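You operate a simulated robot arm through the tools that you are given. There is no shell and no other tool. Be economical: measure what you need, move in short steps, check, and stop when the job is done.

Carry out the task below with a simulated robot arm. There is one attempt and no reset: what you move stays moved.

TASK
Take the dish from the steel table and put it on the tile there. Put the grey filter that says "75" from the steel table on top of the sample pot there and the grey filter labelled "used" on the bay under the wooden bench. Take the tongs on the steel table and put it away on the tiled bench. Stack the box that says "clips" from the steel table on top of the box marked "card". Stack the plug marked "29" from the steel table on top of the plug marked "65". The order is free. Set down upright: grey filter.

It is judged by the outcome, as a careful person would: the job done as asked, and still so three seconds after it is handed in. It fails if anything else is knocked over, pushed out of place, dropped, spilled or broken.

THE ROBOT
A 6-joint arm with a two-finger gripper on a trunk, on a base that drives. Base frame: it is fixed to the floor where the robot stands at the start and does not move with it; the origin is under the middle of the robot, x ahead of it, y to its left, z up; the surface under the hand at the start is at about z = 0.87. Readings come in m, rad, newtons and seconds.
With the tool pointing down near the work surface it reaches from about 0.22 to 0.46 m from the robot's upright axis, wherever it stands. Its first joint turns from -2.007 to 2.007 rad. Places, roughly: bay under the wooden bench [-1.5, 2, 0.3]; beige box, blue box, teal box [1, 1, 1]; dish (9x9x3 cm) [0.5, 0, 0.9]; grey filter [0.5, 0.75, 1]; plug [1.25, -0.75, 1]; sample pot [1, 0.75, 1]; tile (10x10x1 cm) [0.6, 0.3, 0.9]; tiled bench [8.3, -4.6, 0.8]; tongs (23x8x3 cm) [0.5, 1.4, 0.9]. Payload 2.1 kg.
Tool frame: the origin (TCP) lies between the finger pads and is the grasp point; the fingertips stand 0.02 m ahead of it; z points along the fingers, y is the line along which they close. The gripper opens to 0.1 m. The gripper's body begins 0.063 m behind the TCP.
Orientation is that of the tool frame in the base frame, as a unit quaternion [x, y, z, w]. With the fingers straight down and closing along the base's y, the tool's x points along the base's -x, its y along +y and its z along -z.

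THE INTERFACE
- The arm moves only by the tool arm_command. Its argument "moves" is a list of rows, each a list of 7 numbers: the shift along the tool's x, y, z in units of 150 mm (1.0 is 150 mm), then the turn, a rotation vector about the tool's x, y, z in units of 90 degrees (1.0 is 90 degrees), then the finger opening in m, from 0 to 0.1. In form: [[x, y, z, rx, ry, rz, hand], ...]. A call has 1 to 20 rows; each row is the pose to reach, as a shift and turn from the pose commanded when the call began, along the tool's axes at that moment. A call with a number of a shift or a turn outside -1 to 1 is refused whole. A row lasts 0.2 s, in which the tool goes at most 0.05 m and 0.15 rad; a call with a longer step from one row to the next is refused whole, and so is a gripper value outside its range. A pose out of reach is approached as far as the arm can. The call stops where the force on the tool passes 40 N (or 10 N more than at its start, if that is more) or the arm is blocked; 0.2 s more then pass. The fingers move at their own pace (about 0.153 m/s each) and stop on an object; they squeeze with about 41 N. The grip force told is the motor's: it shows also when the fingers shut on nothing. Time passes only in rows, and 0.2 s behind the last, so rows that repeat a pose let the fingers close. It gives the time, the measured TCP pose, the force on the tool (base axes), the opening and the grip force at its end, in the units of the frame above (readings bear some noise), with the torque about the TCP (base axes, N m) and any sound that the robot's microphone picked up.
- Cameras (640 x 400 px; columns grow to the right, rows downward): "scene" is now at [0.0107, 0.1638, 1.6592]; the picture's right is [0.35, -0.94, 0.00], its down [-0.74, -0.28, -0.61] and it looks along [0.57, 0.21, -0.79] (base axes); focal length 281 px, centre (320, 200). "wrist" rides on the gripper at [0.07, -0.019, -0.099] in the tool frame; the picture's right is [0.26, 0.97, 0.00], its down [-0.75, 0.20, -0.63] and it looks along [-0.61, 0.16, 0.78] (tool axes); focal length 230 px, centre (320, 200). There is no depth. A picture from a camera that has moved, and an enlarged one, comes with that camera's place and axes in the base frame and with its lens.
- camera(camera): a new picture of that camera. It takes no simulated time.
- slide_trunk(by): slides the trunk up (or, below 0, down) by that many m; the arm and the scene camera ride with it, the base frame stays. It gives what a move gives, with no picture.
- drive_base(legs): drives the robot by 1 to 6 legs, each [ahead, turn to the left] in m and rad, along the robot's own axes; the way and the turn of a leg run together, so that a leg with both is an arc; at most 1.5 m and 3.142 rad a leg. The arm and the cameras ride along, it lands a little off, and it stops where it bumps. It gives what a move gives.
- pan_tilt(pan, tilt): turns the head with the scene camera to pan (to the left, within 2.705 rad either way) and tilt (down, from -0.506 to 1.204), counted from straight ahead of the robot. It gives what a move gives.
- zoom(camera, box): a new picture of the part [left, top, right, bottom] of that camera's present view, enlarged. It takes no simulated time.
- finish_job(): hands the job in; it is judged then, once.

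Work in short steps. Places have to be worked out from the pictures, the camera data and where the tool is seen: move nearer, look again, correct. Check each grasp and each placing, and mend what went wrong. You have 186 turns and 144 pictures in all, those below and enlarged ones among them. Open the gripper and draw the arm clear of the work before you hand the job in, unless the task says otherwise; then end with one line.

The tools are called after "Emit:" as a command line: name --pt "numbers of a row" for each row, then --argument value for the rest, lists and objects as JSON in quotes. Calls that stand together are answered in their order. arm_command: Moves the arm, as the interface text tells. Its arguments: {"type":"object","properties":{"moves":{"type":"array","items":{"type":"array","items":{"type":"number"}}}},"required":["moves"]} The other tools are called the same way: slide_trunk (by) slides the trunk up or down; drive_base (legs) drives the base; pan_tilt (pan, tilt) turns the head that bears the scene camera; camera (camera) takes a picture; zoom (camera, box) takes an enlarged picture of a part of a camera's view; finish_job () hands the job in.

At the start:

```text
time: 0.0
position: [0.3653, 0.1173, 1.1829]
tool_rot: [0.0, 1.0, 0.0, 0.0]
ft_force: [0.2, -0.6, 0.0]
wrist_torque: [0.02, 0.0, 0.0]
gripper_width: 0.0999
grip_force: 0.0
trunk travel left (down, up): [-0.875, 0.115]
robot x, y, heading: [0.0003, -0.0012, 0.001]
head pan, tilt: [0.358, 0.916]
```

scene: 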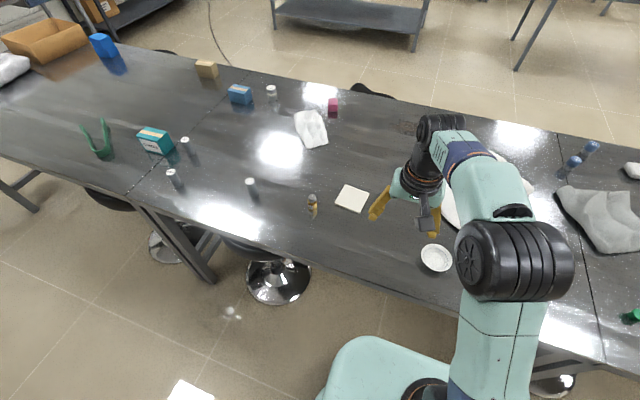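
wrist: 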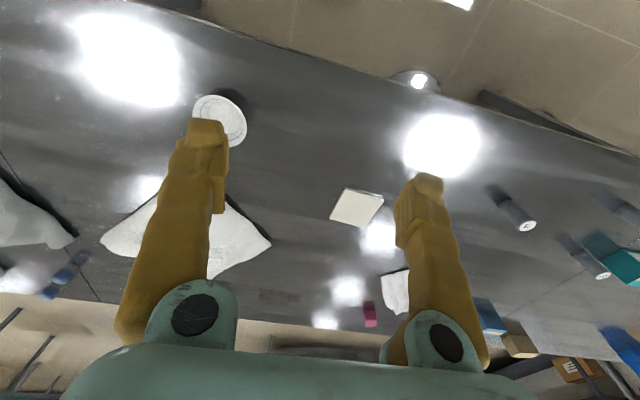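

I'll start by enlarging the scene view to identify the objects and read their labels.

Emit:
zoom --camera "scene" --box '[80, 50, 360, 225]'

Emit:
zoom --camera "scene" --box '[400, 100, 640, 250]'

```text
2.29 times, centred on (220, 138) of scene
camera zoom: at [0.0107, 0.1638, 1.6592], right [0.35, -0.94, 0.0], down [-0.74, -0.28, -0.61], along [0.57, 0.21, -0.79], focal length 642 px, centre (549, 343)
```

zoom: 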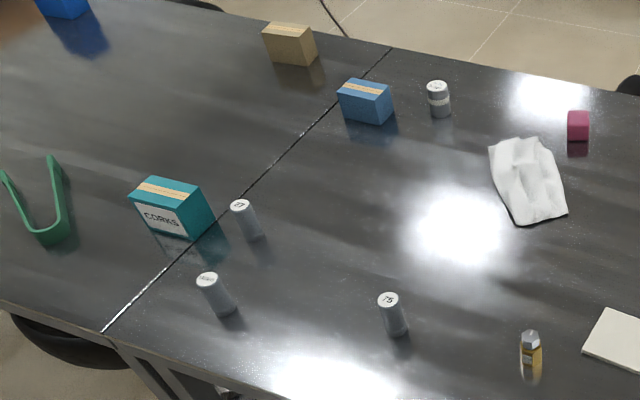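

```text
2.67 times, centred on (520, 175) of scene
camera zoom: at [0.0107, 0.1638, 1.6592], right [0.35, -0.94, 0.0], down [-0.74, -0.28, -0.61], along [0.57, 0.21, -0.79], focal length 748 px, centre (-213, 267)
```

zoom: 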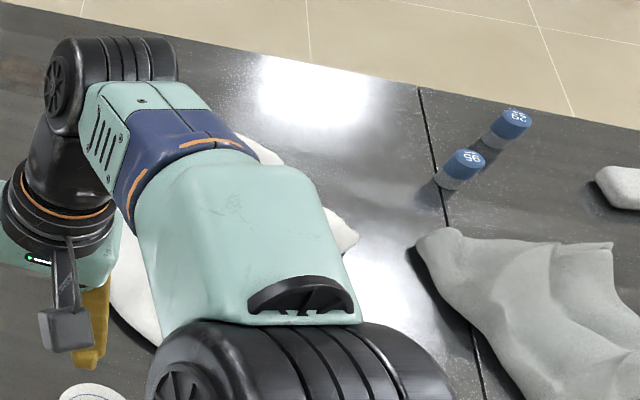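

The dish, tile, three grey filters, pot, boxes, tongs and plugs are in view. Next I'll check how much room the base has in front of the table.

Emit:
pan_tilt --pan 0.7 --tilt 1.2

Emit:
camera --camera "scene"

Emit:
pan_tilt --pan -0.6 --tilt 0.8

Emit:
camera --camera "scene"

Emit:
pan_tilt --pan 1.7 --tilt 0.5

Emit:
camera --camera "scene"

```text
time: 0.8
position: [0.3658, 0.1176, 1.1836]
tool_rot: [-0.001, 1.0, 0.0, 0.001]
ft_force: [0.8, 0.2, 0.3]
wrist_torque: [-0.01, 0.03, 0.01]
gripper_width: 0.0999
grip_force: 0.0
trunk travel left (down, up): [-0.875, 0.115]
robot x, y, heading: [0.0001, -0.0035, 0.008]
head pan, tilt: [0.7, 1.201]
```

```text
139 pictures are left
camera scene: at [-0.0166, 0.1736, 1.6406], right [0.64, -0.77, 0.0], down [-0.71, -0.6, -0.36], along [0.28, 0.23, -0.93], focal length 281 px, centre (320, 200)
```

scene: 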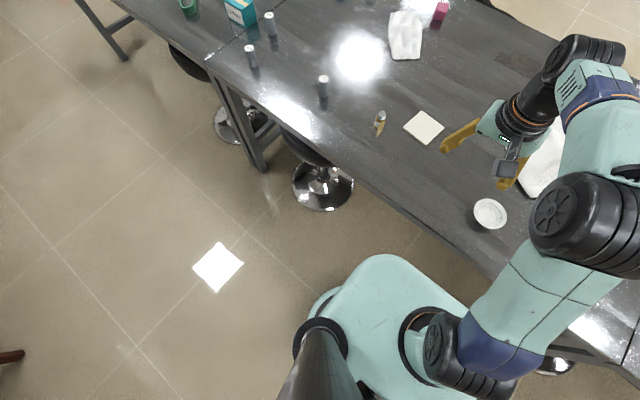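

```text
time: 2.3
position: [0.3662, 0.1177, 1.1845]
tool_rot: [0.0, 1.0, 0.0, 0.001]
ft_force: [0.2, -0.5, 0.1]
wrist_torque: [0.0, 0.0, 0.0]
gripper_width: 0.1002
grip_force: 0.0
trunk travel left (down, up): [-0.875, 0.115]
robot x, y, heading: [0.0013, 0.0033, -0.002]
head pan, tilt: [-0.6, 0.799]
```

```text
138 pictures are left
camera scene: at [0.0073, 0.0923, 1.6683], right [-0.56, -0.83, 0.0], down [-0.59, 0.4, -0.7], along [0.58, -0.39, -0.72], focal length 281 px, centre (320, 200)
```

scene: 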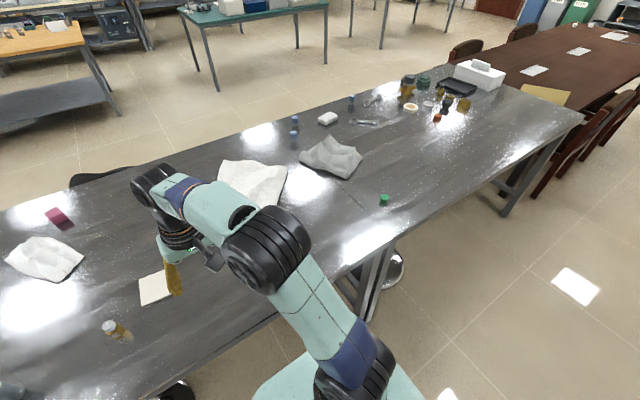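

```text
time: 4.4
position: [0.3666, 0.118, 1.1833]
tool_rot: [0.0, 1.0, 0.001, 0.0]
ft_force: [-0.5, 0.6, 0.8]
wrist_torque: [0.01, 0.02, -0.01]
gripper_width: 0.0999
grip_force: 0.1
trunk travel left (down, up): [-0.875, 0.115]
robot x, y, heading: [-0.003, 0.0019, -0.004]
head pan, tilt: [1.7, 0.499]
```

```text
137 pictures are left
camera scene: at [-0.071, 0.228, 1.6942], right [0.99, 0.13, 0.0], down [0.06, -0.47, -0.88], along [-0.11, 0.87, -0.48], focal length 281 px, centre (320, 200)
```

scene: 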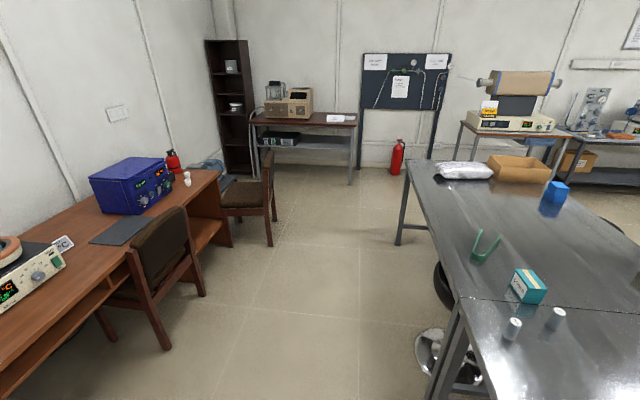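

The base looks low enough to slide partly under the table edge (x≈0.34). I'll turn slightly left, creep forward, then check clearance.

Emit:
drive_base --legs '[[0, 0.3], [0.12, 0]]'

Emit:
pan_tilt --pan 0.4 --tilt 1.2

Emit:
camera --camera "scene"

```text
time: 6.7
position: [0.4205, 0.2553, 1.1858]
tool_rot: [-0.151, 0.988, 0.0, 0.002]
ft_force: [-0.4, -0.1, 1.0]
wrist_torque: [0.02, -0.06, 0.0]
gripper_width: 0.1001
grip_force: 0.1
trunk travel left (down, up): [-0.875, 0.115]
robot x, y, heading: [0.1136, 0.0373, 0.303]
head pan, tilt: [1.7, 0.499]
```

```text
time: 8.1
position: [0.4276, 0.2577, 1.1824]
tool_rot: [-0.151, 0.989, 0.0, 0.0]
ft_force: [-0.2, 0.7, -0.4]
wrist_torque: [0.01, 0.03, -0.01]
gripper_width: 0.0999
grip_force: 0.1
trunk travel left (down, up): [-0.875, 0.115]
robot x, y, heading: [0.1107, 0.0373, 0.3]
head pan, tilt: [0.4, 1.201]
```

```text
136 pictures are left
camera scene: at [0.0586, 0.1854, 1.6405], right [0.65, -0.76, 0.0], down [-0.71, -0.6, -0.36], along [0.28, 0.23, -0.93], focal length 281 px, centre (320, 200)
```

scene: 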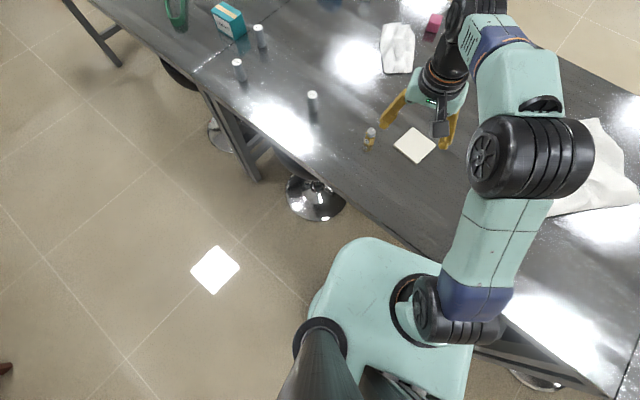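

There's still no overlap between base and table edge. I'll creep forward more in small legs.

Emit:
drive_base --legs '[[0.06, 0]]'

Emit:
drive_base --legs '[[0.06, 0]]'

Emit:
camera --camera "scene"

Emit:
camera --camera "wrist"

```text
time: 9.1
position: [0.4748, 0.2713, 1.1885]
tool_rot: [-0.152, 0.988, 0.0, 0.005]
ft_force: [0.3, 0.5, 1.0]
wrist_torque: [-0.04, 0.07, -0.01]
gripper_width: 0.1
grip_force: 0.0
trunk travel left (down, up): [-0.875, 0.115]
robot x, y, heading: [0.1675, 0.0557, 0.303]
head pan, tilt: [0.4, 1.201]
```

```text
time: 10.6
position: [0.4626, 0.2784, 1.2238]
tool_rot: [-0.156, 0.984, 0.03, 0.077]
ft_force: [3.0, 0.9, -0.4]
wrist_torque: [-0.12, 0.24, 0.02]
gripper_width: 0.0999
grip_force: 0.1
trunk travel left (down, up): [-0.875, 0.115]
robot x, y, heading: [0.2291, 0.0724, 0.305]
head pan, tilt: [0.4, 1.201]
stopped in leg 1: the robot was blocked; the commanded pose is now the measured one
```

```text
135 pictures are left
camera scene: at [0.1281, 0.206, 1.6428], right [0.65, -0.76, 0.01], down [-0.7, -0.6, -0.39], along [0.3, 0.24, -0.92], focal length 281 px, centre (320, 200)
```

scene: 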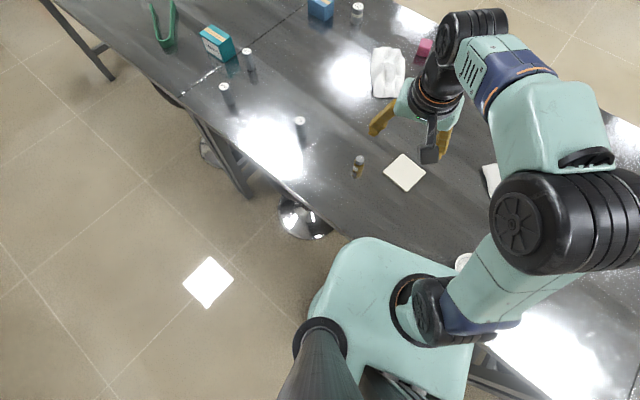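

```text
134 pictures are left
camera wrist: at [0.3884, 0.2338, 1.3115], right [-0.54, 0.84, -0.01], down [0.55, 0.37, 0.75], along [0.63, 0.4, -0.66], focal length 230 px, centre (320, 200)
```

wrist: 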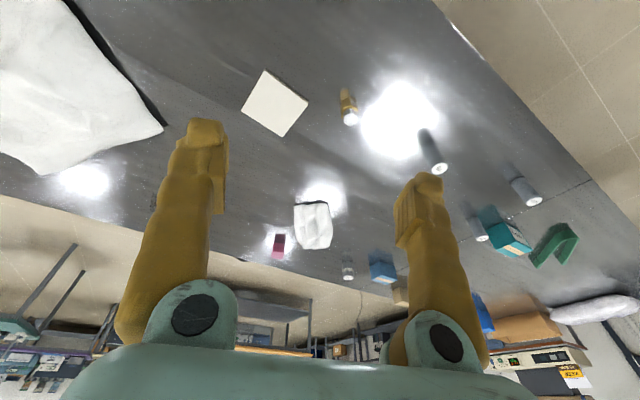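

The base bumped at x≈0.21–0.23 and the robot is leaning, so I'll back off a few cm.

Emit:
drive_base --legs '[[-0.04, 0]]'

Emit:
camera --camera "wrist"

Emit:
camera --camera "scene"

```text
time: 11.5
position: [0.4479, 0.2755, 1.2155]
tool_rot: [-0.155, 0.985, 0.027, 0.066]
ft_force: [-0.4, -0.7, -0.2]
wrist_torque: [0.0, 0.04, 0.0]
gripper_width: 0.1
grip_force: 0.1
trunk travel left (down, up): [-0.875, 0.115]
robot x, y, heading: [0.1906, 0.0612, 0.303]
head pan, tilt: [0.4, 1.201]
```

```text
133 pictures are left
camera wrist: at [0.3753, 0.2313, 1.305], right [-0.54, 0.84, 0.0], down [0.57, 0.37, 0.73], along [0.62, 0.39, -0.68], focal length 230 px, centre (320, 200)
```

wrist: 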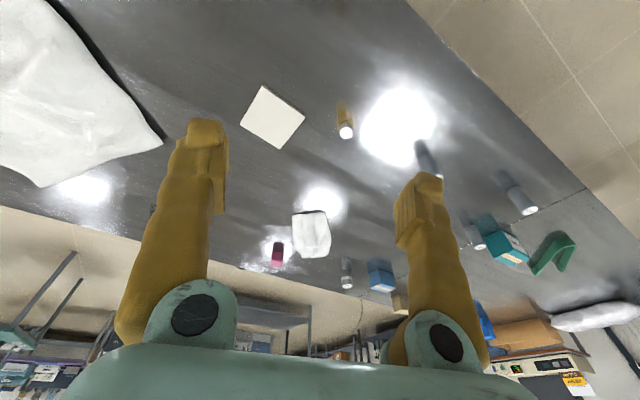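

```text
132 pictures are left
camera scene: at [0.1177, 0.2047, 1.641], right [0.65, -0.76, 0.01], down [-0.71, -0.6, -0.37], along [0.29, 0.24, -0.93], focal length 281 px, centre (320, 200)
```

scene: 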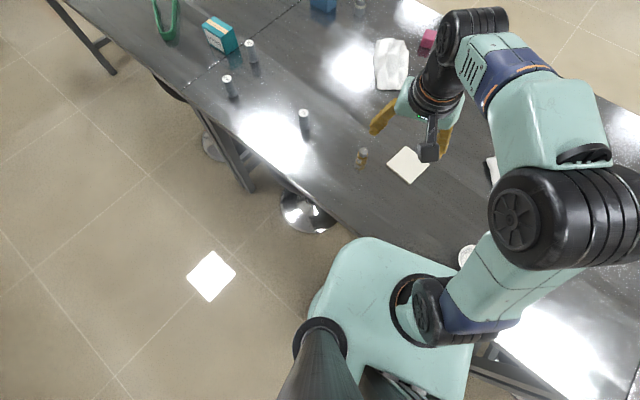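

The tool was tilted by the bump (about 8°). I'll level it while moving toward the dish side, staying high.

Emit:
arm_command --pt "0.1 -0.24 0.05 0.005 0.022 0 0.1" --pt "0.2 -0.48 0.1 0.01 0.044 0 0.1" --pt "0.3 -0.72 0.15 0.016 0.066 0 0.1" --pt "0.39 -0.96 0.2 0.021 0.0885 0 0.1"

Emit:
pan_tilt --pan -0.3 --tilt 1.0

Emit:
camera --camera "scene"

```text
time: 12.5
position: [0.4531, 0.1264, 1.1712]
tool_rot: [-0.156, 0.988, 0.0, -0.006]
ft_force: [-0.7, -0.5, -0.1]
wrist_torque: [0.06, -0.02, -0.02]
gripper_width: 0.1001
grip_force: 0.0
trunk travel left (down, up): [-0.875, 0.115]
robot x, y, heading: [0.1901, 0.0598, 0.305]
head pan, tilt: [0.4, 1.201]
```

```text
time: 13.6
position: [0.4524, 0.1272, 1.17]
tool_rot: [-0.155, 0.988, -0.001, -0.006]
ft_force: [-0.5, 0.6, 0.5]
wrist_torque: [0.01, 0.0, -0.01]
gripper_width: 0.0997
grip_force: 0.0
trunk travel left (down, up): [-0.875, 0.115]
robot x, y, heading: [0.1883, 0.0606, 0.305]
head pan, tilt: [-0.3, 1.0]
```

```text
131 pictures are left
camera scene: at [0.1624, 0.1735, 1.6531], right [0.0, -1.0, 0.0], down [-0.84, 0.0, -0.54], along [0.54, 0.0, -0.84], focal length 281 px, centre (320, 200)
```

scene: 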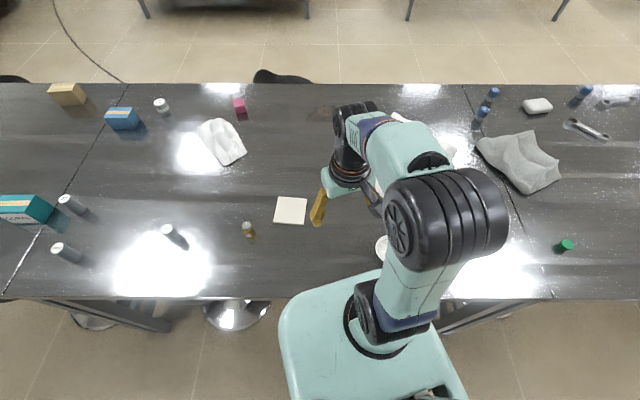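

Now I'll turn the gripper to close radially and hover over the dish's near rim.

Emit:
arm_command --pt "0.05 -0.134 0.11 0 0 -0.086 0.1" --pt "0.1 -0.27 0.23 0 0 -0.171 0.1" --pt "0.15 -0.4 0.34 0 0 -0.257 0.1" --pt "0.2 -0.53 0.45 0 0 -0.343 0.1" --pt "0.25 -0.67 0.57 0 0 -0.43 0.1" --pt "0.3 -0.8 0.68 0 0 -0.515 0.1" --pt "0.353 -0.94 0.8 0.002 -0.008 -0.6 0.1"

Emit:
camera --camera "wrist"

Emit:
zoom --camera "scene" --box '[300, 150, 500, 300]'

```text
time: 15.2
position: [0.4441, -0.0257, 1.0511]
tool_rot: [-0.587, 0.81, 0.002, 0.001]
ft_force: [1.0, 0.4, -0.4]
wrist_torque: [0.01, 0.03, 0.03]
gripper_width: 0.1002
grip_force: 0.1
trunk travel left (down, up): [-0.875, 0.115]
robot x, y, heading: [0.1915, 0.06, 0.306]
head pan, tilt: [-0.3, 1.0]
```

```text
130 pictures are left
camera wrist: at [0.4395, -0.0967, 1.1501], right [-1.0, 0.06, 0.0], down [0.04, 0.77, 0.63], along [0.03, 0.63, -0.77], focal length 230 px, centre (320, 200)
```

wrist: 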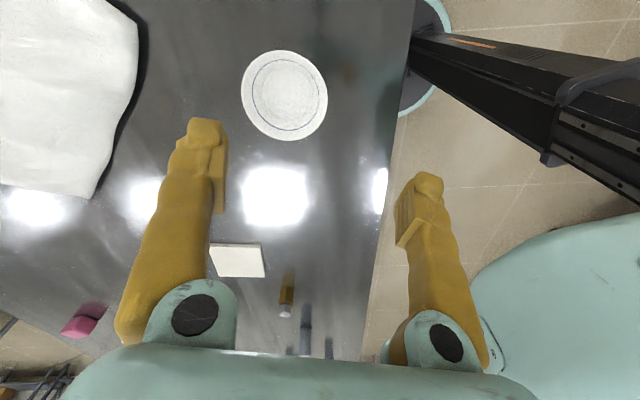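

```text
2.67 times, centred on (400, 225) of scene
camera zoom: at [0.1626, 0.1716, 1.6533], right [0.0, -1.0, 0.0], down [-0.84, 0.0, -0.54], along [0.54, 0.0, -0.84], focal length 748 px, centre (107, 133)
```

zoom: 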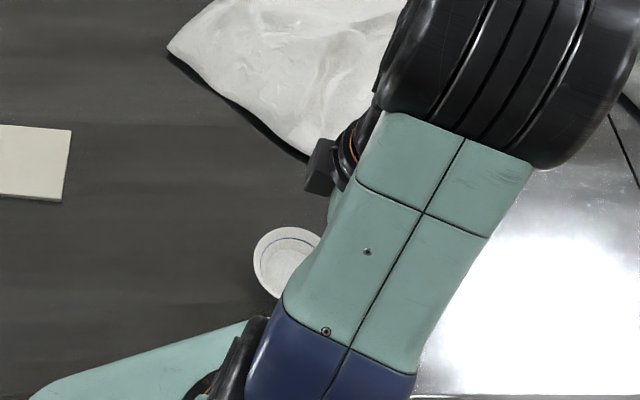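

Dish centre ≈[0.480,-0.032]. I'll descend to just above the near rim with narrower fingers and check.

Emit:
arm_command --pt "-0.01 0.02 0.25 0 0 0 0.06" --pt "-0.02 0.03 0.5 0 0 0 0.06" --pt "-0.032 0.046 0.75 0 0 0 0.06"

Emit:
camera --camera "wrist"

```text
time: 16.0
position: [0.4395, -0.018, 0.9375]
tool_rot: [-0.587, 0.81, 0.001, -0.001]
ft_force: [0.1, -0.9, -0.6]
wrist_torque: [-0.04, 0.03, 0.01]
gripper_width: 0.0599
grip_force: 0.1
trunk travel left (down, up): [-0.875, 0.115]
robot x, y, heading: [0.1908, 0.0589, 0.303]
head pan, tilt: [-0.3, 1.0]
```

```text
128 pictures are left
camera wrist: at [0.4358, -0.0887, 1.0378], right [-1.0, 0.06, 0.0], down [0.05, 0.78, 0.63], along [0.03, 0.63, -0.78], focal length 230 px, centre (320, 200)
```

wrist: 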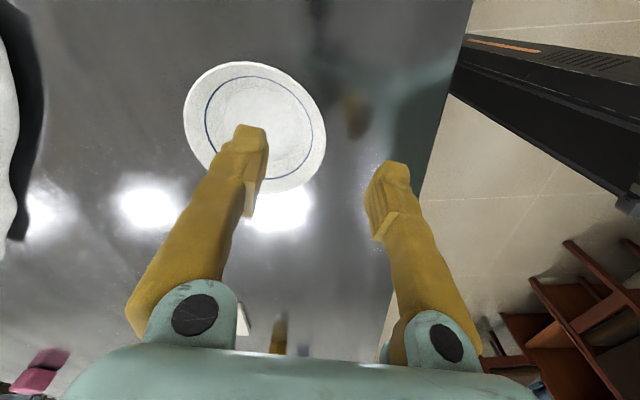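

The finger is above the dish interior as intended. I'll lower onto the rim and close.

Emit:
arm_command --pt "0.02 0 0.13 0 0 0 0.06" --pt "0.02 0 0.24 0 0 0 0.06" --pt "0.02 0 0.24 0 0 0 0.0" --pt "0.02 0 0.24 0 0 0 0.0" --pt "0.02 0 0.24 0 0 0 0.0"

Emit:
camera --camera "wrist"

```text
time: 17.2
position: [0.437, -0.021, 0.9018]
tool_rot: [-0.586, 0.81, 0.0, 0.001]
ft_force: [2.8, -0.8, 5.1]
wrist_torque: [-0.18, -0.33, 0.06]
gripper_width: 0.0061
grip_force: 32.9
trunk travel left (down, up): [-0.875, 0.115]
robot x, y, heading: [0.1895, 0.0589, 0.305]
head pan, tilt: [-0.3, 1.0]
```

```text
127 pictures are left
camera wrist: at [0.433, -0.0912, 1.0018], right [-1.0, 0.06, 0.0], down [0.04, 0.77, 0.63], along [0.04, 0.63, -0.78], focal length 230 px, centre (320, 200)
```

wrist: 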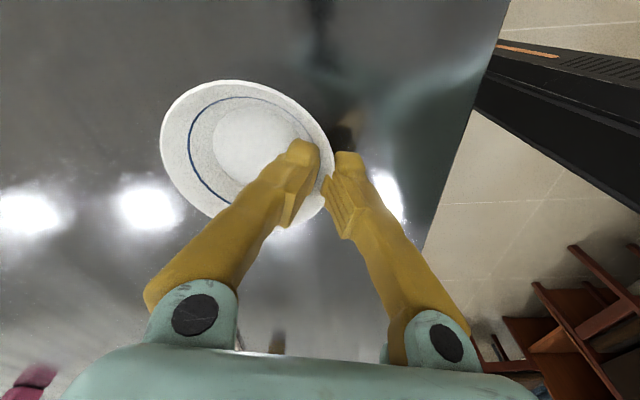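

Grasp holds on the rim (6 mm wall). Lifting it and starting toward the tile.

Emit:
arm_command --pt "0 0 -0.15 0 0 0 0" --pt "0 0 -0.35 0 0 0 0" --pt "0 0 -0.6 0 0 0 0" --pt "-0.25 -0.02 -0.6 0 0 0 0" --pt "-0.5 -0.05 -0.6 0 0 0 0" --pt "-0.75 -0.08 -0.6 0 0 0 0" --pt "-1 -0.11 -0.6 0 0 0 0"

Emit:
arm_command --pt "-0.25 -0.03 0 0 0 0 0" --pt "-0.5 -0.06 0 0 0 0 0" --pt "-0.75 -0.09 0 0 0 0 0" --pt "-0.95 -0.12 0 0 0 0 0"

Emit:
camera --camera "wrist"

Emit:
camera --camera "scene"

```text
time: 18.8
position: [0.5005, 0.1201, 0.992]
tool_rot: [-0.587, 0.81, 0.002, 0.001]
ft_force: [0.4, 0.0, -0.1]
wrist_torque: [-0.01, 0.04, 0.01]
gripper_width: 0.0059
grip_force: 30.7
trunk travel left (down, up): [-0.875, 0.115]
robot x, y, heading: [0.1901, 0.058, 0.303]
head pan, tilt: [-0.3, 1.0]
```

```text
time: 19.8
position: [0.5609, 0.2487, 0.9933]
tool_rot: [-0.586, 0.81, 0.001, 0.0]
ft_force: [-0.3, 0.9, -0.7]
wrist_torque: [-0.03, 0.08, 0.0]
gripper_width: 0.0059
grip_force: 31.0
trunk travel left (down, up): [-0.875, 0.115]
robot x, y, heading: [0.1934, 0.0546, 0.301]
head pan, tilt: [-0.3, 1.0]
```

```text
126 pictures are left
camera wrist: at [0.5583, 0.1782, 1.0931], right [-1.0, 0.06, 0.0], down [0.04, 0.77, 0.63], along [0.03, 0.63, -0.78], focal length 230 px, centre (320, 200)
```

wrist: 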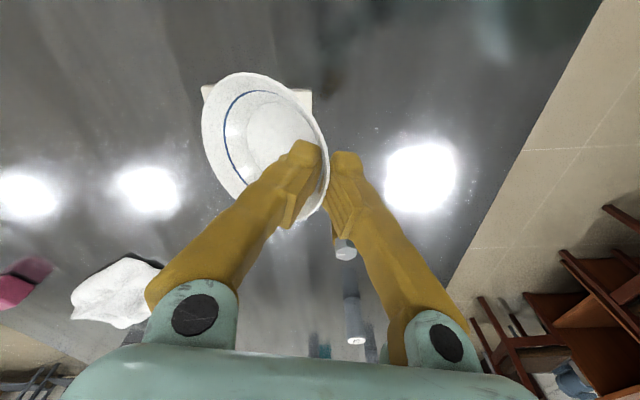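

```text
125 pictures are left
camera scene: at [0.1631, 0.1749, 1.653], right [0.0, -1.0, 0.0], down [-0.84, 0.0, -0.54], along [0.54, 0.0, -0.84], focal length 281 px, centre (320, 200)
```

scene: 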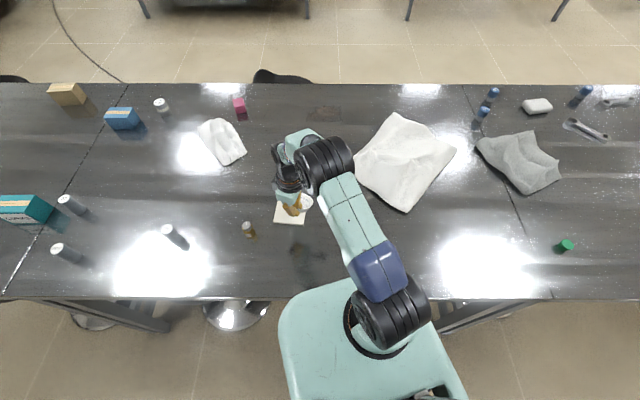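

The dish seems to have drooped in the grip. Let me zoom in to see the tilt before lowering.

Emit:
zoom --camera "scene" --box '[240, 160, 340, 240]'

```text
5.00 times, centred on (290, 200) of scene
camera zoom: at [0.1631, 0.1749, 1.653], right [0.0, -1.0, 0.0], down [-0.84, 0.0, -0.54], along [0.54, 0.0, -0.84], focal length 1403 px, centre (470, 200)
```

zoom: 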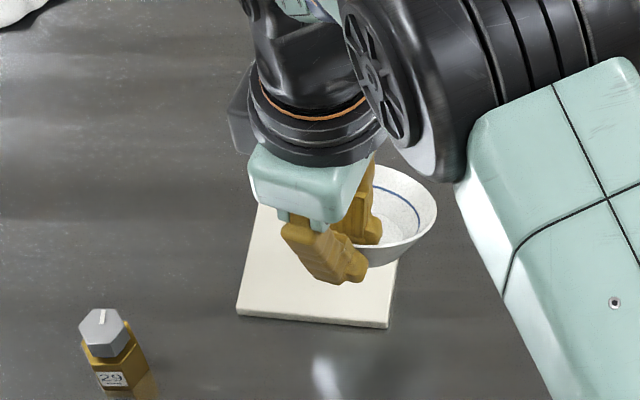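

The far side droops ≈24°. I'll tilt the tool to level the dish and move over the tile centre.

Emit:
arm_command --pt "-0.08 -0.01 0 0.06 0 0 0" --pt "-0.16 -0.015 0 0.12 0 0 0" --pt "-0.239 -0.02 0 0.18 0 0 0" --pt "-0.239 -0.02 0 0.25 0 0 0"

Emit:
zoom --camera "scene" --box '[240, 160, 340, 240]'

Emit:
camera --camera "wrist"

```text
time: 20.8
position: [0.5751, 0.2811, 0.9944]
tool_rot: [-0.576, 0.794, -0.157, 0.115]
ft_force: [-0.3, 0.1, -0.5]
wrist_torque: [0.0, 0.03, -0.01]
gripper_width: 0.0059
grip_force: 31.0
trunk travel left (down, up): [-0.875, 0.115]
robot x, y, heading: [0.1887, 0.0613, 0.305]
head pan, tilt: [-0.3, 1.0]
```

```text
5.00 times, centred on (290, 200) of scene
camera zoom: at [0.1616, 0.1737, 1.6531], right [0.0, -1.0, 0.0], down [-0.84, 0.0, -0.54], along [0.54, 0.0, -0.84], focal length 1403 px, centre (470, 200)
```

zoom: 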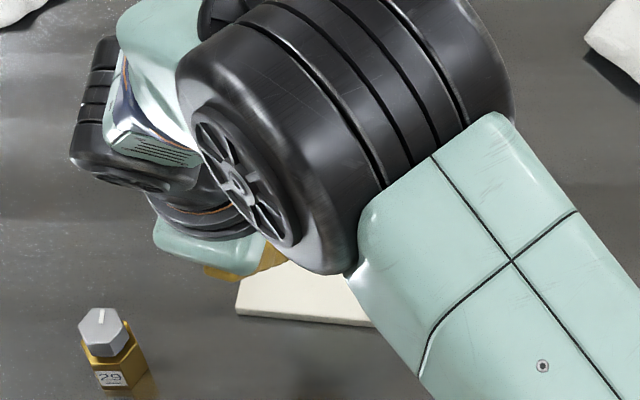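

```text
122 pictures are left
camera wrist: at [0.5334, 0.2231, 1.0929], right [-0.93, 0.03, -0.37], down [-0.17, 0.84, 0.51], along [0.33, 0.54, -0.78], focal length 230 px, centre (320, 200)
```

wrist: 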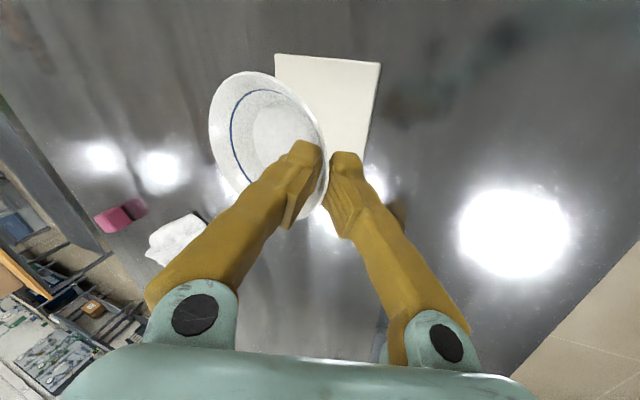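

The dish is now approximately level over the tile (tile centre ≈[0.617,0.273]). Lowering to just above contact.

Emit:
arm_command --pt "-0.025 0.09 0.24 0 0 0 0" --pt "-0.049 0.179 0.481 0 0 0 0"

Emit:
camera --camera "wrist"

```text
time: 21.4
position: [0.5812, 0.2872, 0.9136]
tool_rot: [-0.575, 0.795, -0.156, 0.115]
ft_force: [-0.1, 0.2, 0.3]
wrist_torque: [0.01, -0.01, -0.01]
gripper_width: 0.006
grip_force: 30.8
trunk travel left (down, up): [-0.875, 0.115]
robot x, y, heading: [0.1907, 0.0588, 0.306]
head pan, tilt: [-0.3, 1.0]
```

```text
121 pictures are left
camera wrist: at [0.5396, 0.2285, 1.0135], right [-0.93, 0.03, -0.37], down [-0.17, 0.84, 0.51], along [0.33, 0.54, -0.78], focal length 230 px, centre (320, 200)
```

wrist: 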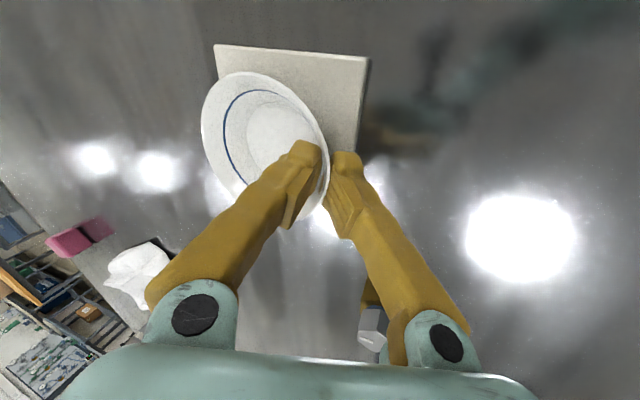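

Dish centre ≈[0.614,0.271], over the tile centre. Lowering the final millimetres and releasing.

Emit:
arm_command --pt "-0.01 0.01 0.027 0 0 0 0" --pt "-0.01 0.01 0.027 0 0 0 0"

Emit:
camera --camera "wrist"

```text
time: 22.0
position: [0.5816, 0.2883, 0.9105]
tool_rot: [-0.574, 0.795, -0.157, 0.115]
ft_force: [-1.0, -0.6, 2.1]
wrist_torque: [0.01, -0.06, -0.01]
gripper_width: 0.0061
grip_force: 31.5
trunk travel left (down, up): [-0.875, 0.115]
robot x, y, heading: [0.1892, 0.0574, 0.303]
head pan, tilt: [-0.3, 1.0]
```

```text
120 pictures are left
camera wrist: at [0.5404, 0.2295, 1.0098], right [-0.93, 0.03, -0.37], down [-0.17, 0.84, 0.51], along [0.33, 0.54, -0.78], focal length 230 px, centre (320, 200)
```

wrist: 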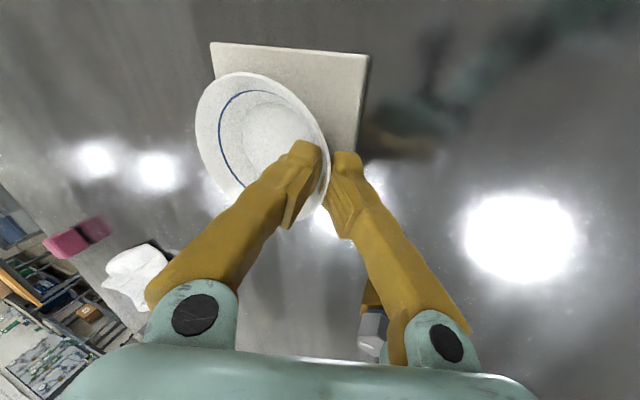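

Contact starting (2 N). I'll press 2 mm more and open.

Emit:
arm_command --pt "0 0.005 0.013 0 0 0 0" --pt "0 0.005 0.013 0 0 0 0.02" --pt "0 0.005 0.013 0 0 0 0.05" --pt "0 0.005 0.013 0 0 0 0.05"

Emit:
camera --camera "wrist"

```text
time: 23.0
position: [0.5828, 0.2875, 0.9089]
tool_rot: [-0.575, 0.795, -0.156, 0.116]
ft_force: [0.3, 0.1, 0.6]
wrist_torque: [0.01, 0.01, -0.02]
gripper_width: 0.0501
grip_force: 0.2
trunk travel left (down, up): [-0.875, 0.115]
robot x, y, heading: [0.1879, 0.0585, 0.305]
head pan, tilt: [-0.3, 1.0]
```

```text
119 pictures are left
camera wrist: at [0.541, 0.2299, 1.0081], right [-0.93, 0.03, -0.37], down [-0.17, 0.84, 0.51], along [0.33, 0.53, -0.78], focal length 230 px, centre (320, 200)
```

wrist: 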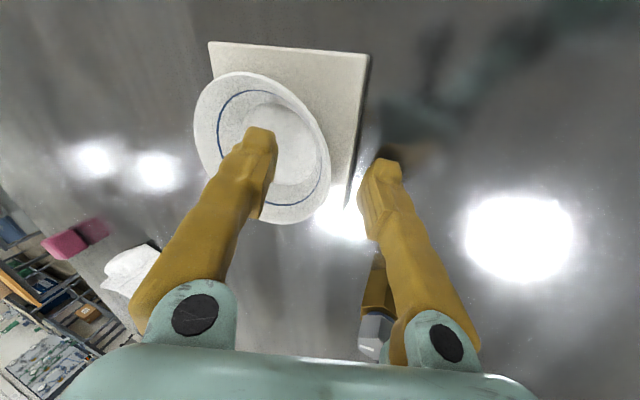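

Released cleanly. Retreat along the tool axis, level the tool, then check.

Emit:
arm_command --pt "0 0 -0.2 0 0 0 0.05" --pt "0 0 -0.45 0 0 0 0.05" --pt "0 0 -0.75 0 0 0 0.05" --pt "0 0 -1 -0.06 0 0 0.05" --pt "0 0 -1 -0.12 0 0 0.05" --pt "0 0 -1 -0.18 0 0 0.05" --pt "0 0 -1 -0.25 0 0 0.05"

Emit:
camera --camera "wrist"

```text
time: 24.6
position: [0.5254, 0.3055, 1.0481]
tool_rot: [-0.587, 0.809, 0.001, 0.0]
ft_force: [0.9, -0.2, 0.0]
wrist_torque: [0.0, 0.01, 0.04]
gripper_width: 0.05
grip_force: 0.0
trunk travel left (down, up): [-0.875, 0.115]
robot x, y, heading: [0.1872, 0.0568, 0.301]
head pan, tilt: [-0.3, 1.0]
```

```text
118 pictures are left
camera wrist: at [0.5228, 0.2341, 1.1479], right [-1.0, 0.06, 0.0], down [0.04, 0.77, 0.63], along [0.03, 0.63, -0.77], focal length 230 px, centre (320, 200)
```

wrist: 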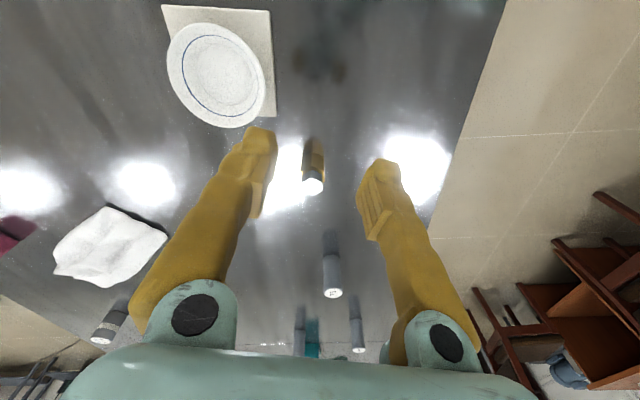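

The dish sits centred on the tile. Now raise the arm and look at the filter labels and boxes.

Emit:
arm_command --pt "0 0 -0.3 0 0 0 0.08" --pt "0 0 -0.6 0 0 0 0.08" --pt "0 0 -0.9 0 0 0 0.08"

Emit:
pan_tilt --pan 0.7 --tilt 0.75

Emit:
zoom --camera "scene" --box '[200, 130, 420, 270]'

Emit:
camera --camera "scene"

```text
time: 25.4
position: [0.525, 0.3045, 1.1818]
tool_rot: [-0.586, 0.81, 0.001, 0.001]
ft_force: [-0.6, -0.4, -1.0]
wrist_torque: [0.01, 0.02, -0.03]
gripper_width: 0.08
grip_force: 0.1
trunk travel left (down, up): [-0.875, 0.115]
robot x, y, heading: [0.1906, 0.0612, 0.302]
head pan, tilt: [-0.3, 1.0]
```

```text
time: 26.6
position: [0.5257, 0.3046, 1.1812]
tool_rot: [-0.585, 0.811, 0.002, 0.001]
ft_force: [-0.4, -0.4, -0.1]
wrist_torque: [0.02, 0.04, -0.01]
gripper_width: 0.0801
grip_force: 0.0
trunk travel left (down, up): [-0.875, 0.115]
robot x, y, heading: [0.1914, 0.0602, 0.307]
head pan, tilt: [0.7, 0.75]
```

```text
2.86 times, centred on (310, 200) of scene
camera zoom: at [0.1372, 0.243, 1.6722], right [0.84, -0.54, 0.0], down [-0.37, -0.58, -0.73], along [0.39, 0.62, -0.68], focal length 802 px, centre (349, 200)
```

zoom: 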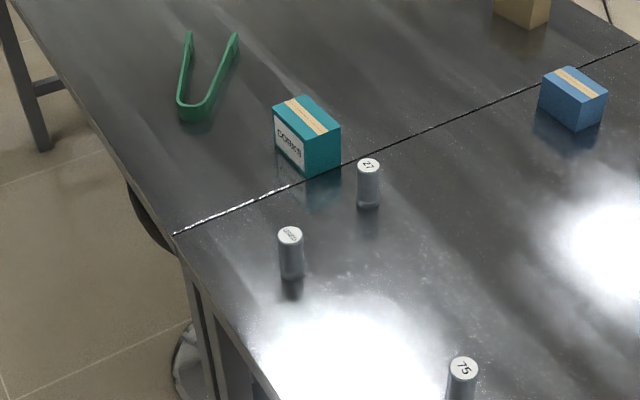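

```text
116 pictures are left
camera scene: at [0.1372, 0.243, 1.6722], right [0.84, -0.54, 0.0], down [-0.37, -0.58, -0.73], along [0.39, 0.62, -0.68], focal length 281 px, centre (320, 200)
```

scene: 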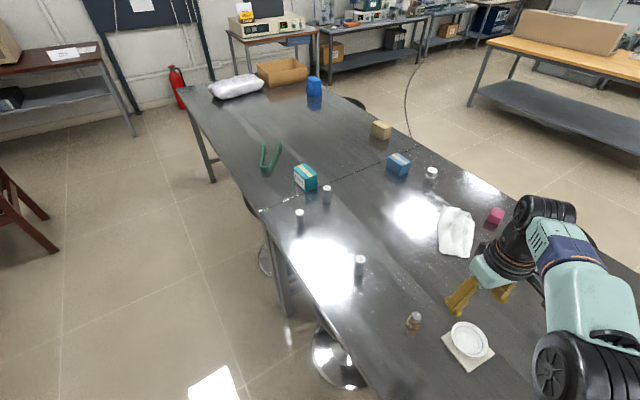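

Labels: "75" nearest, "27" back, and the left one is likely "used". I'll retract the arm a bit, back off and turn parallel to the table, then look toward the wooden bench.

Emit:
drive_base --legs '[[-0.05, 0], [0, 1.265]]'

Emit:
pan_tilt --pan 0.65 --tilt 0.45

Emit:
camera --camera "scene"

Emit:
pan_tilt --pan -0.9 --tilt 0.9

Emit:
camera --camera "scene"

```text
time: 30.7
position: [0.0095, 0.4374, 1.1819]
tool_rot: [0.953, -0.304, -0.003, 0.0]
ft_force: [-0.2, 0.1, 0.8]
wrist_torque: [0.02, -0.02, -0.02]
gripper_width: 0.0801
grip_force: 0.1
trunk travel left (down, up): [-0.875, 0.115]
robot x, y, heading: [0.1452, 0.0458, 1.578]
head pan, tilt: [0.7, 0.75]
```

```text
time: 31.5
position: [0.0093, 0.4377, 1.1809]
tool_rot: [0.953, -0.304, -0.002, 0.001]
ft_force: [0.6, 0.3, 0.6]
wrist_torque: [0.0, -0.01, -0.02]
gripper_width: 0.0801
grip_force: 0.1
trunk travel left (down, up): [-0.875, 0.115]
robot x, y, heading: [0.1446, 0.0432, 1.578]
head pan, tilt: [0.649, 0.45]
```

```text
115 pictures are left
camera scene: at [-0.0515, 0.0551, 1.6986], right [0.79, 0.61, 0.0], down [0.27, -0.35, -0.9], along [-0.55, 0.71, -0.44], focal length 281 px, centre (320, 200)
```

scene: 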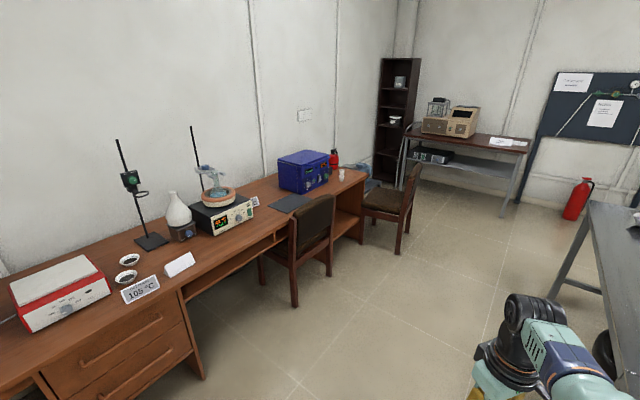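

```text
time: 33.1
position: [0.0084, 0.4369, 1.1807]
tool_rot: [0.952, -0.305, -0.002, 0.001]
ft_force: [-0.1, 0.0, -0.1]
wrist_torque: [0.03, -0.03, 0.01]
gripper_width: 0.0801
grip_force: 0.0
trunk travel left (down, up): [-0.875, 0.115]
robot x, y, heading: [0.1457, 0.0471, 1.579]
head pan, tilt: [-0.901, 0.901]
```

```text
114 pictures are left
camera scene: at [0.0634, 0.0294, 1.6604], right [0.62, -0.78, 0.0], down [-0.61, -0.49, -0.62], along [0.49, 0.39, -0.78], focal length 281 px, centre (320, 200)
```

scene: 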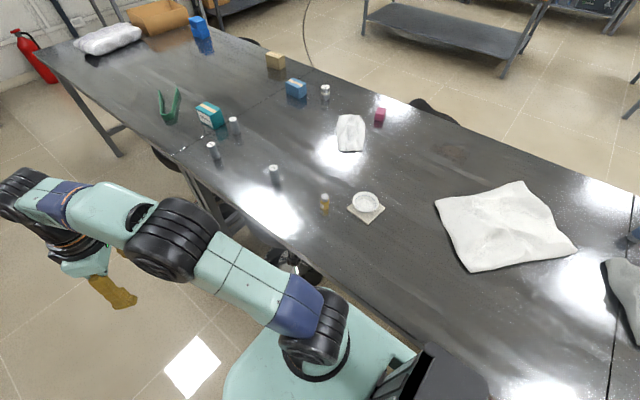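

I'll drive ahead along the table with a slight left shift to clear the stool, ending around y≈0.74.

Emit:
drive_base --legs '[[0.35, 0.08], [0.35, -0.08]]'

Emit:
pan_tilt --pan -1.2 --tilt 1.0

Emit:
camera --camera "scene"

```text
time: 37.3
position: [-0.0175, 1.1393, 1.1816]
tool_rot: [0.951, -0.308, -0.002, -0.001]
ft_force: [0.1, -0.7, -0.5]
wrist_torque: [0.01, 0.01, -0.02]
gripper_width: 0.0802
grip_force: 0.0
trunk travel left (down, up): [-0.875, 0.115]
robot x, y, heading: [0.1147, 0.7439, 1.568]
head pan, tilt: [-0.901, 0.901]
```

```text
time: 38.1
position: [-0.0167, 1.1391, 1.182]
tool_rot: [0.951, -0.308, -0.002, 0.0]
ft_force: [-0.3, 0.5, 0.2]
wrist_torque: [-0.01, 0.01, 0.0]
gripper_width: 0.0801
grip_force: 0.1
trunk travel left (down, up): [-0.875, 0.115]
robot x, y, heading: [0.1168, 0.7475, 1.568]
head pan, tilt: [-1.201, 1.0]
```

```text
113 pictures are left
camera scene: at [0.0398, 0.711, 1.6532], right [0.36, -0.93, 0.0], down [-0.79, -0.3, -0.54], along [0.5, 0.19, -0.84], focal length 281 px, centre (320, 200)
```

scene: 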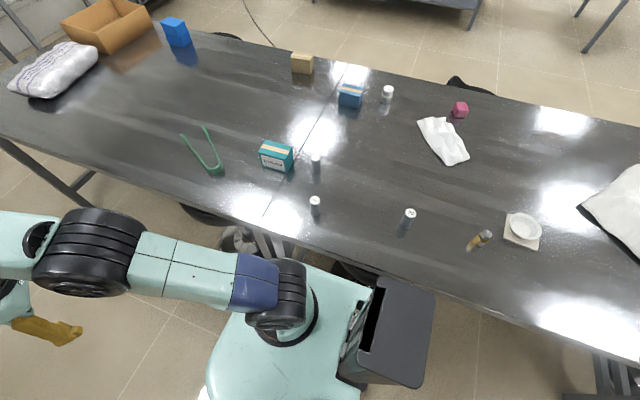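

Now I'll look at the bay under the wooden bench from here to decide how to grip.

Emit:
pan_tilt --pan 0.75 --tilt 0.6

Emit:
camera --camera "scene"

```text
time: 40.0
position: [-0.0169, 1.1393, 1.1812]
tool_rot: [0.951, -0.308, -0.001, 0.0]
ft_force: [-0.5, -0.6, 1.0]
wrist_torque: [0.04, 0.0, 0.01]
gripper_width: 0.0801
grip_force: 0.0
trunk travel left (down, up): [-0.875, 0.115]
robot x, y, heading: [0.1136, 0.7448, 1.568]
head pan, tilt: [0.75, 0.6]
```

```text
112 pictures are left
camera scene: at [-0.0851, 0.7503, 1.6851], right [0.73, 0.68, 0.0], down [0.38, -0.41, -0.82], along [-0.56, 0.61, -0.57], focal length 281 px, centre (320, 200)
```

scene: 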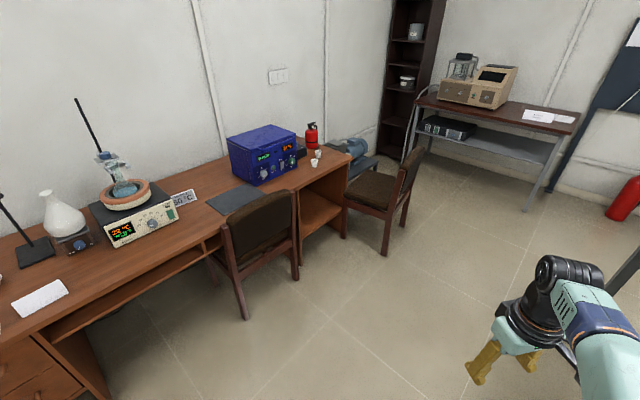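

The bay is an open cubby at x≈-1.22, y≈1.8–2.3, between two chairs. I'll grip "used" with the tool tilted ~45° so I can place it inside. First turn to face the table and back off to r≈0.5.

Emit:
drive_base --legs '[[0, -1.57], [-0.15, 0]]'

Emit:
pan_tilt --pan 0.2 --tilt 0.95

Emit:
camera --camera "scene"

Emit:
camera --camera "wrist"

```text
time: 45.2
position: [0.3609, 0.8746, 1.1816]
tool_rot: [-0.447, 0.894, 0.001, 0.001]
ft_force: [-0.6, 0.0, -0.2]
wrist_torque: [0.01, -0.02, 0.0]
gripper_width: 0.0801
grip_force: 0.1
trunk travel left (down, up): [-0.875, 0.115]
robot x, y, heading: [-0.0316, 0.752, -0.018]
head pan, tilt: [0.75, 0.6]
```

```text
time: 46.2
position: [0.3593, 0.8756, 1.1811]
tool_rot: [-0.448, 0.894, 0.001, 0.001]
ft_force: [-0.2, 0.5, -0.4]
wrist_torque: [0.02, 0.0, -0.02]
gripper_width: 0.0795
grip_force: 0.1
trunk travel left (down, up): [-0.875, 0.115]
robot x, y, heading: [-0.0362, 0.7489, -0.024]
head pan, tilt: [0.201, 0.949]
```

```text
111 pictures are left
camera scene: at [-0.0204, 0.9023, 1.6568], right [0.18, -0.98, 0.0], down [-0.8, -0.15, -0.58], along [0.57, 0.1, -0.81], focal length 281 px, centre (320, 200)
```

scene: 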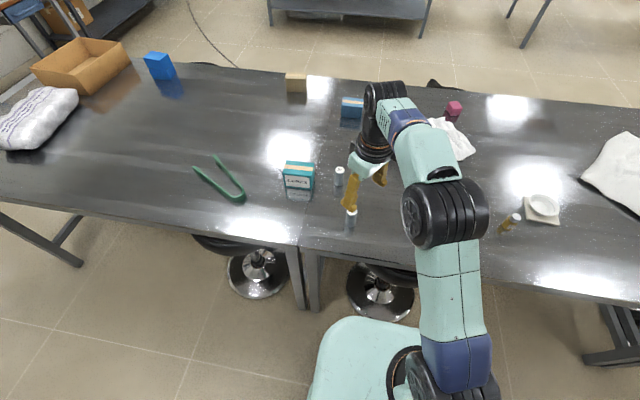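

```text
110 pictures are left
camera wrist: at [0.3326, 0.8094, 1.2812], right [-0.93, 0.37, 0.0], down [0.29, 0.72, 0.63], along [0.24, 0.59, -0.77], focal length 230 px, centre (320, 200)
```

wrist: 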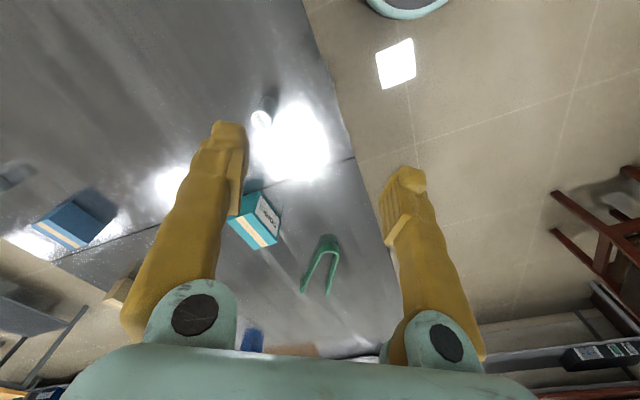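

"Used" filter at ≈[0.454,0.886]. Aligning yaw with it, then tilting the tool 45°.

Emit:
arm_command --pt "-0.01 -0.04 0 0 0 0.083 0.08" --pt "-0.02 -0.08 0 0 0 0.166 0.08" --pt "-0.04 -0.12 0 0 0 0.25 0.08" --pt "-0.05 -0.15 0 0 0 0.333 0.08" --pt "-0.06 -0.18 0 0 0 0.416 0.08"

Emit:
arm_command --pt "0 0 0 0 -0.09 0 0.08" --pt "0 0 0 0 -0.18 0 0.08" --pt "0 0 0 0 -0.27 0 0.08" --pt "0 0 0 0 -0.36 0 0.08" --pt "0 0 0 0 -0.45 0 0.08" --pt "0 0 0 0 -0.5 0 0.08"

Emit:
camera --camera "wrist"

```text
time: 47.4
position: [0.3866, 0.8664, 1.181]
tool_rot: [-0.136, 0.991, 0.002, 0.0]
ft_force: [0.0, 0.4, -0.2]
wrist_torque: [0.0, 0.01, 0.01]
gripper_width: 0.0798
grip_force: 0.2
trunk travel left (down, up): [-0.875, 0.115]
robot x, y, heading: [-0.0355, 0.7505, -0.021]
head pan, tilt: [0.201, 0.949]
```

```text
time: 48.8
position: [0.3881, 0.8655, 1.1821]
tool_rot: [-0.125, 0.918, 0.05, 0.372]
ft_force: [-0.6, -0.3, -0.3]
wrist_torque: [0.0, 0.01, 0.01]
gripper_width: 0.0803
grip_force: 0.1
trunk travel left (down, up): [-0.875, 0.115]
robot x, y, heading: [-0.0364, 0.7488, -0.016]
head pan, tilt: [0.201, 0.949]
```

```text
109 pictures are left
camera wrist: at [0.2779, 0.8163, 1.2061], right [-0.44, 0.88, -0.18], down [0.04, 0.22, 0.97], along [0.9, 0.42, -0.13], focal length 230 px, centre (320, 200)
```

wrist: 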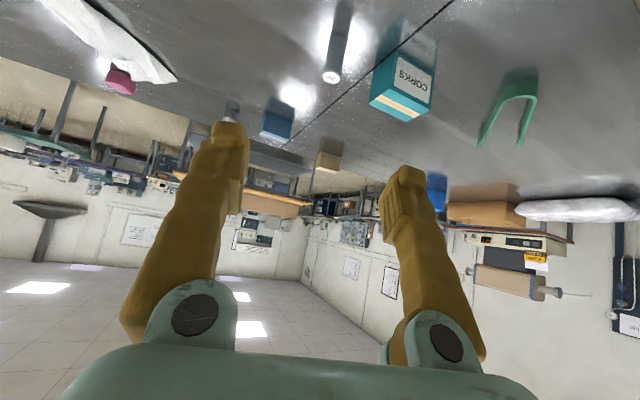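

Tilt reached. Lowering to the pre-grasp point.

Emit:
arm_command --pt "0.2 0 0.2 0 0 0 0.08" --pt "0.4 0 0.4 0 0 0 0.08" --pt "0.6 0 0.6 0 0 0 0.08" --pt "0.8 0.01 0.8 0 0 0 0.08" --pt "0.87 0.01 0.88 0 0 0 0.08"

Emit:
camera --camera "wrist"

Emit:
zoom --camera "scene" --box '[260, 130, 460, 270]'

```text
time: 50.0
position: [0.3886, 0.8685, 0.9957]
tool_rot: [-0.126, 0.915, 0.054, 0.38]
ft_force: [-0.2, 0.2, 0.6]
wrist_torque: [0.0, -0.01, -0.01]
gripper_width: 0.0798
grip_force: 0.0
trunk travel left (down, up): [-0.875, 0.115]
robot x, y, heading: [-0.0394, 0.7532, -0.026]
head pan, tilt: [0.201, 0.949]
```

```text
108 pictures are left
camera wrist: at [0.2783, 0.8198, 1.0166], right [-0.44, 0.88, -0.18], down [0.03, 0.21, 0.98], along [0.9, 0.42, -0.12], focal length 230 px, centre (320, 200)
```

wrist: 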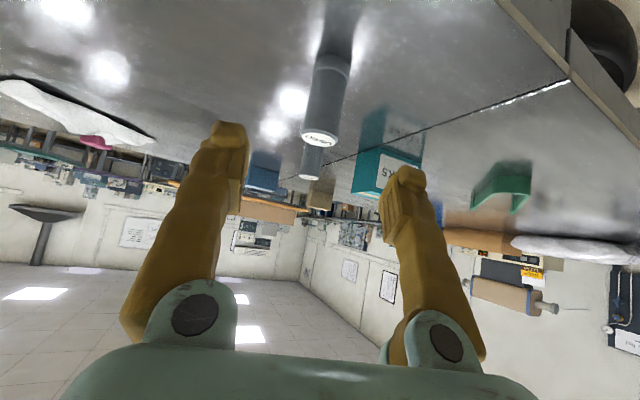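

```text
2.86 times, centred on (360, 200) of scene
camera zoom: at [-0.0205, 0.9022, 1.6567], right [0.18, -0.98, 0.0], down [-0.8, -0.14, -0.58], along [0.57, 0.1, -0.81], focal length 802 px, centre (206, 200)
```

zoom: 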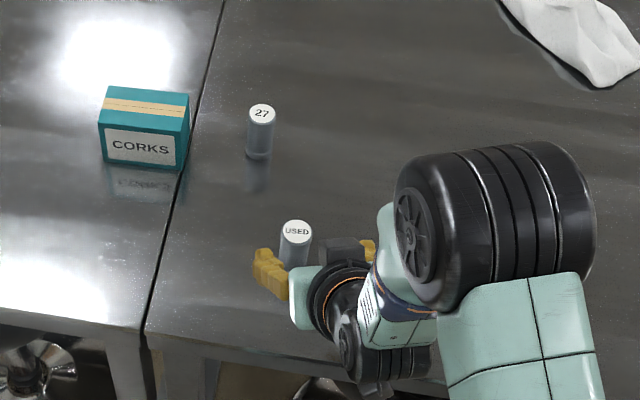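

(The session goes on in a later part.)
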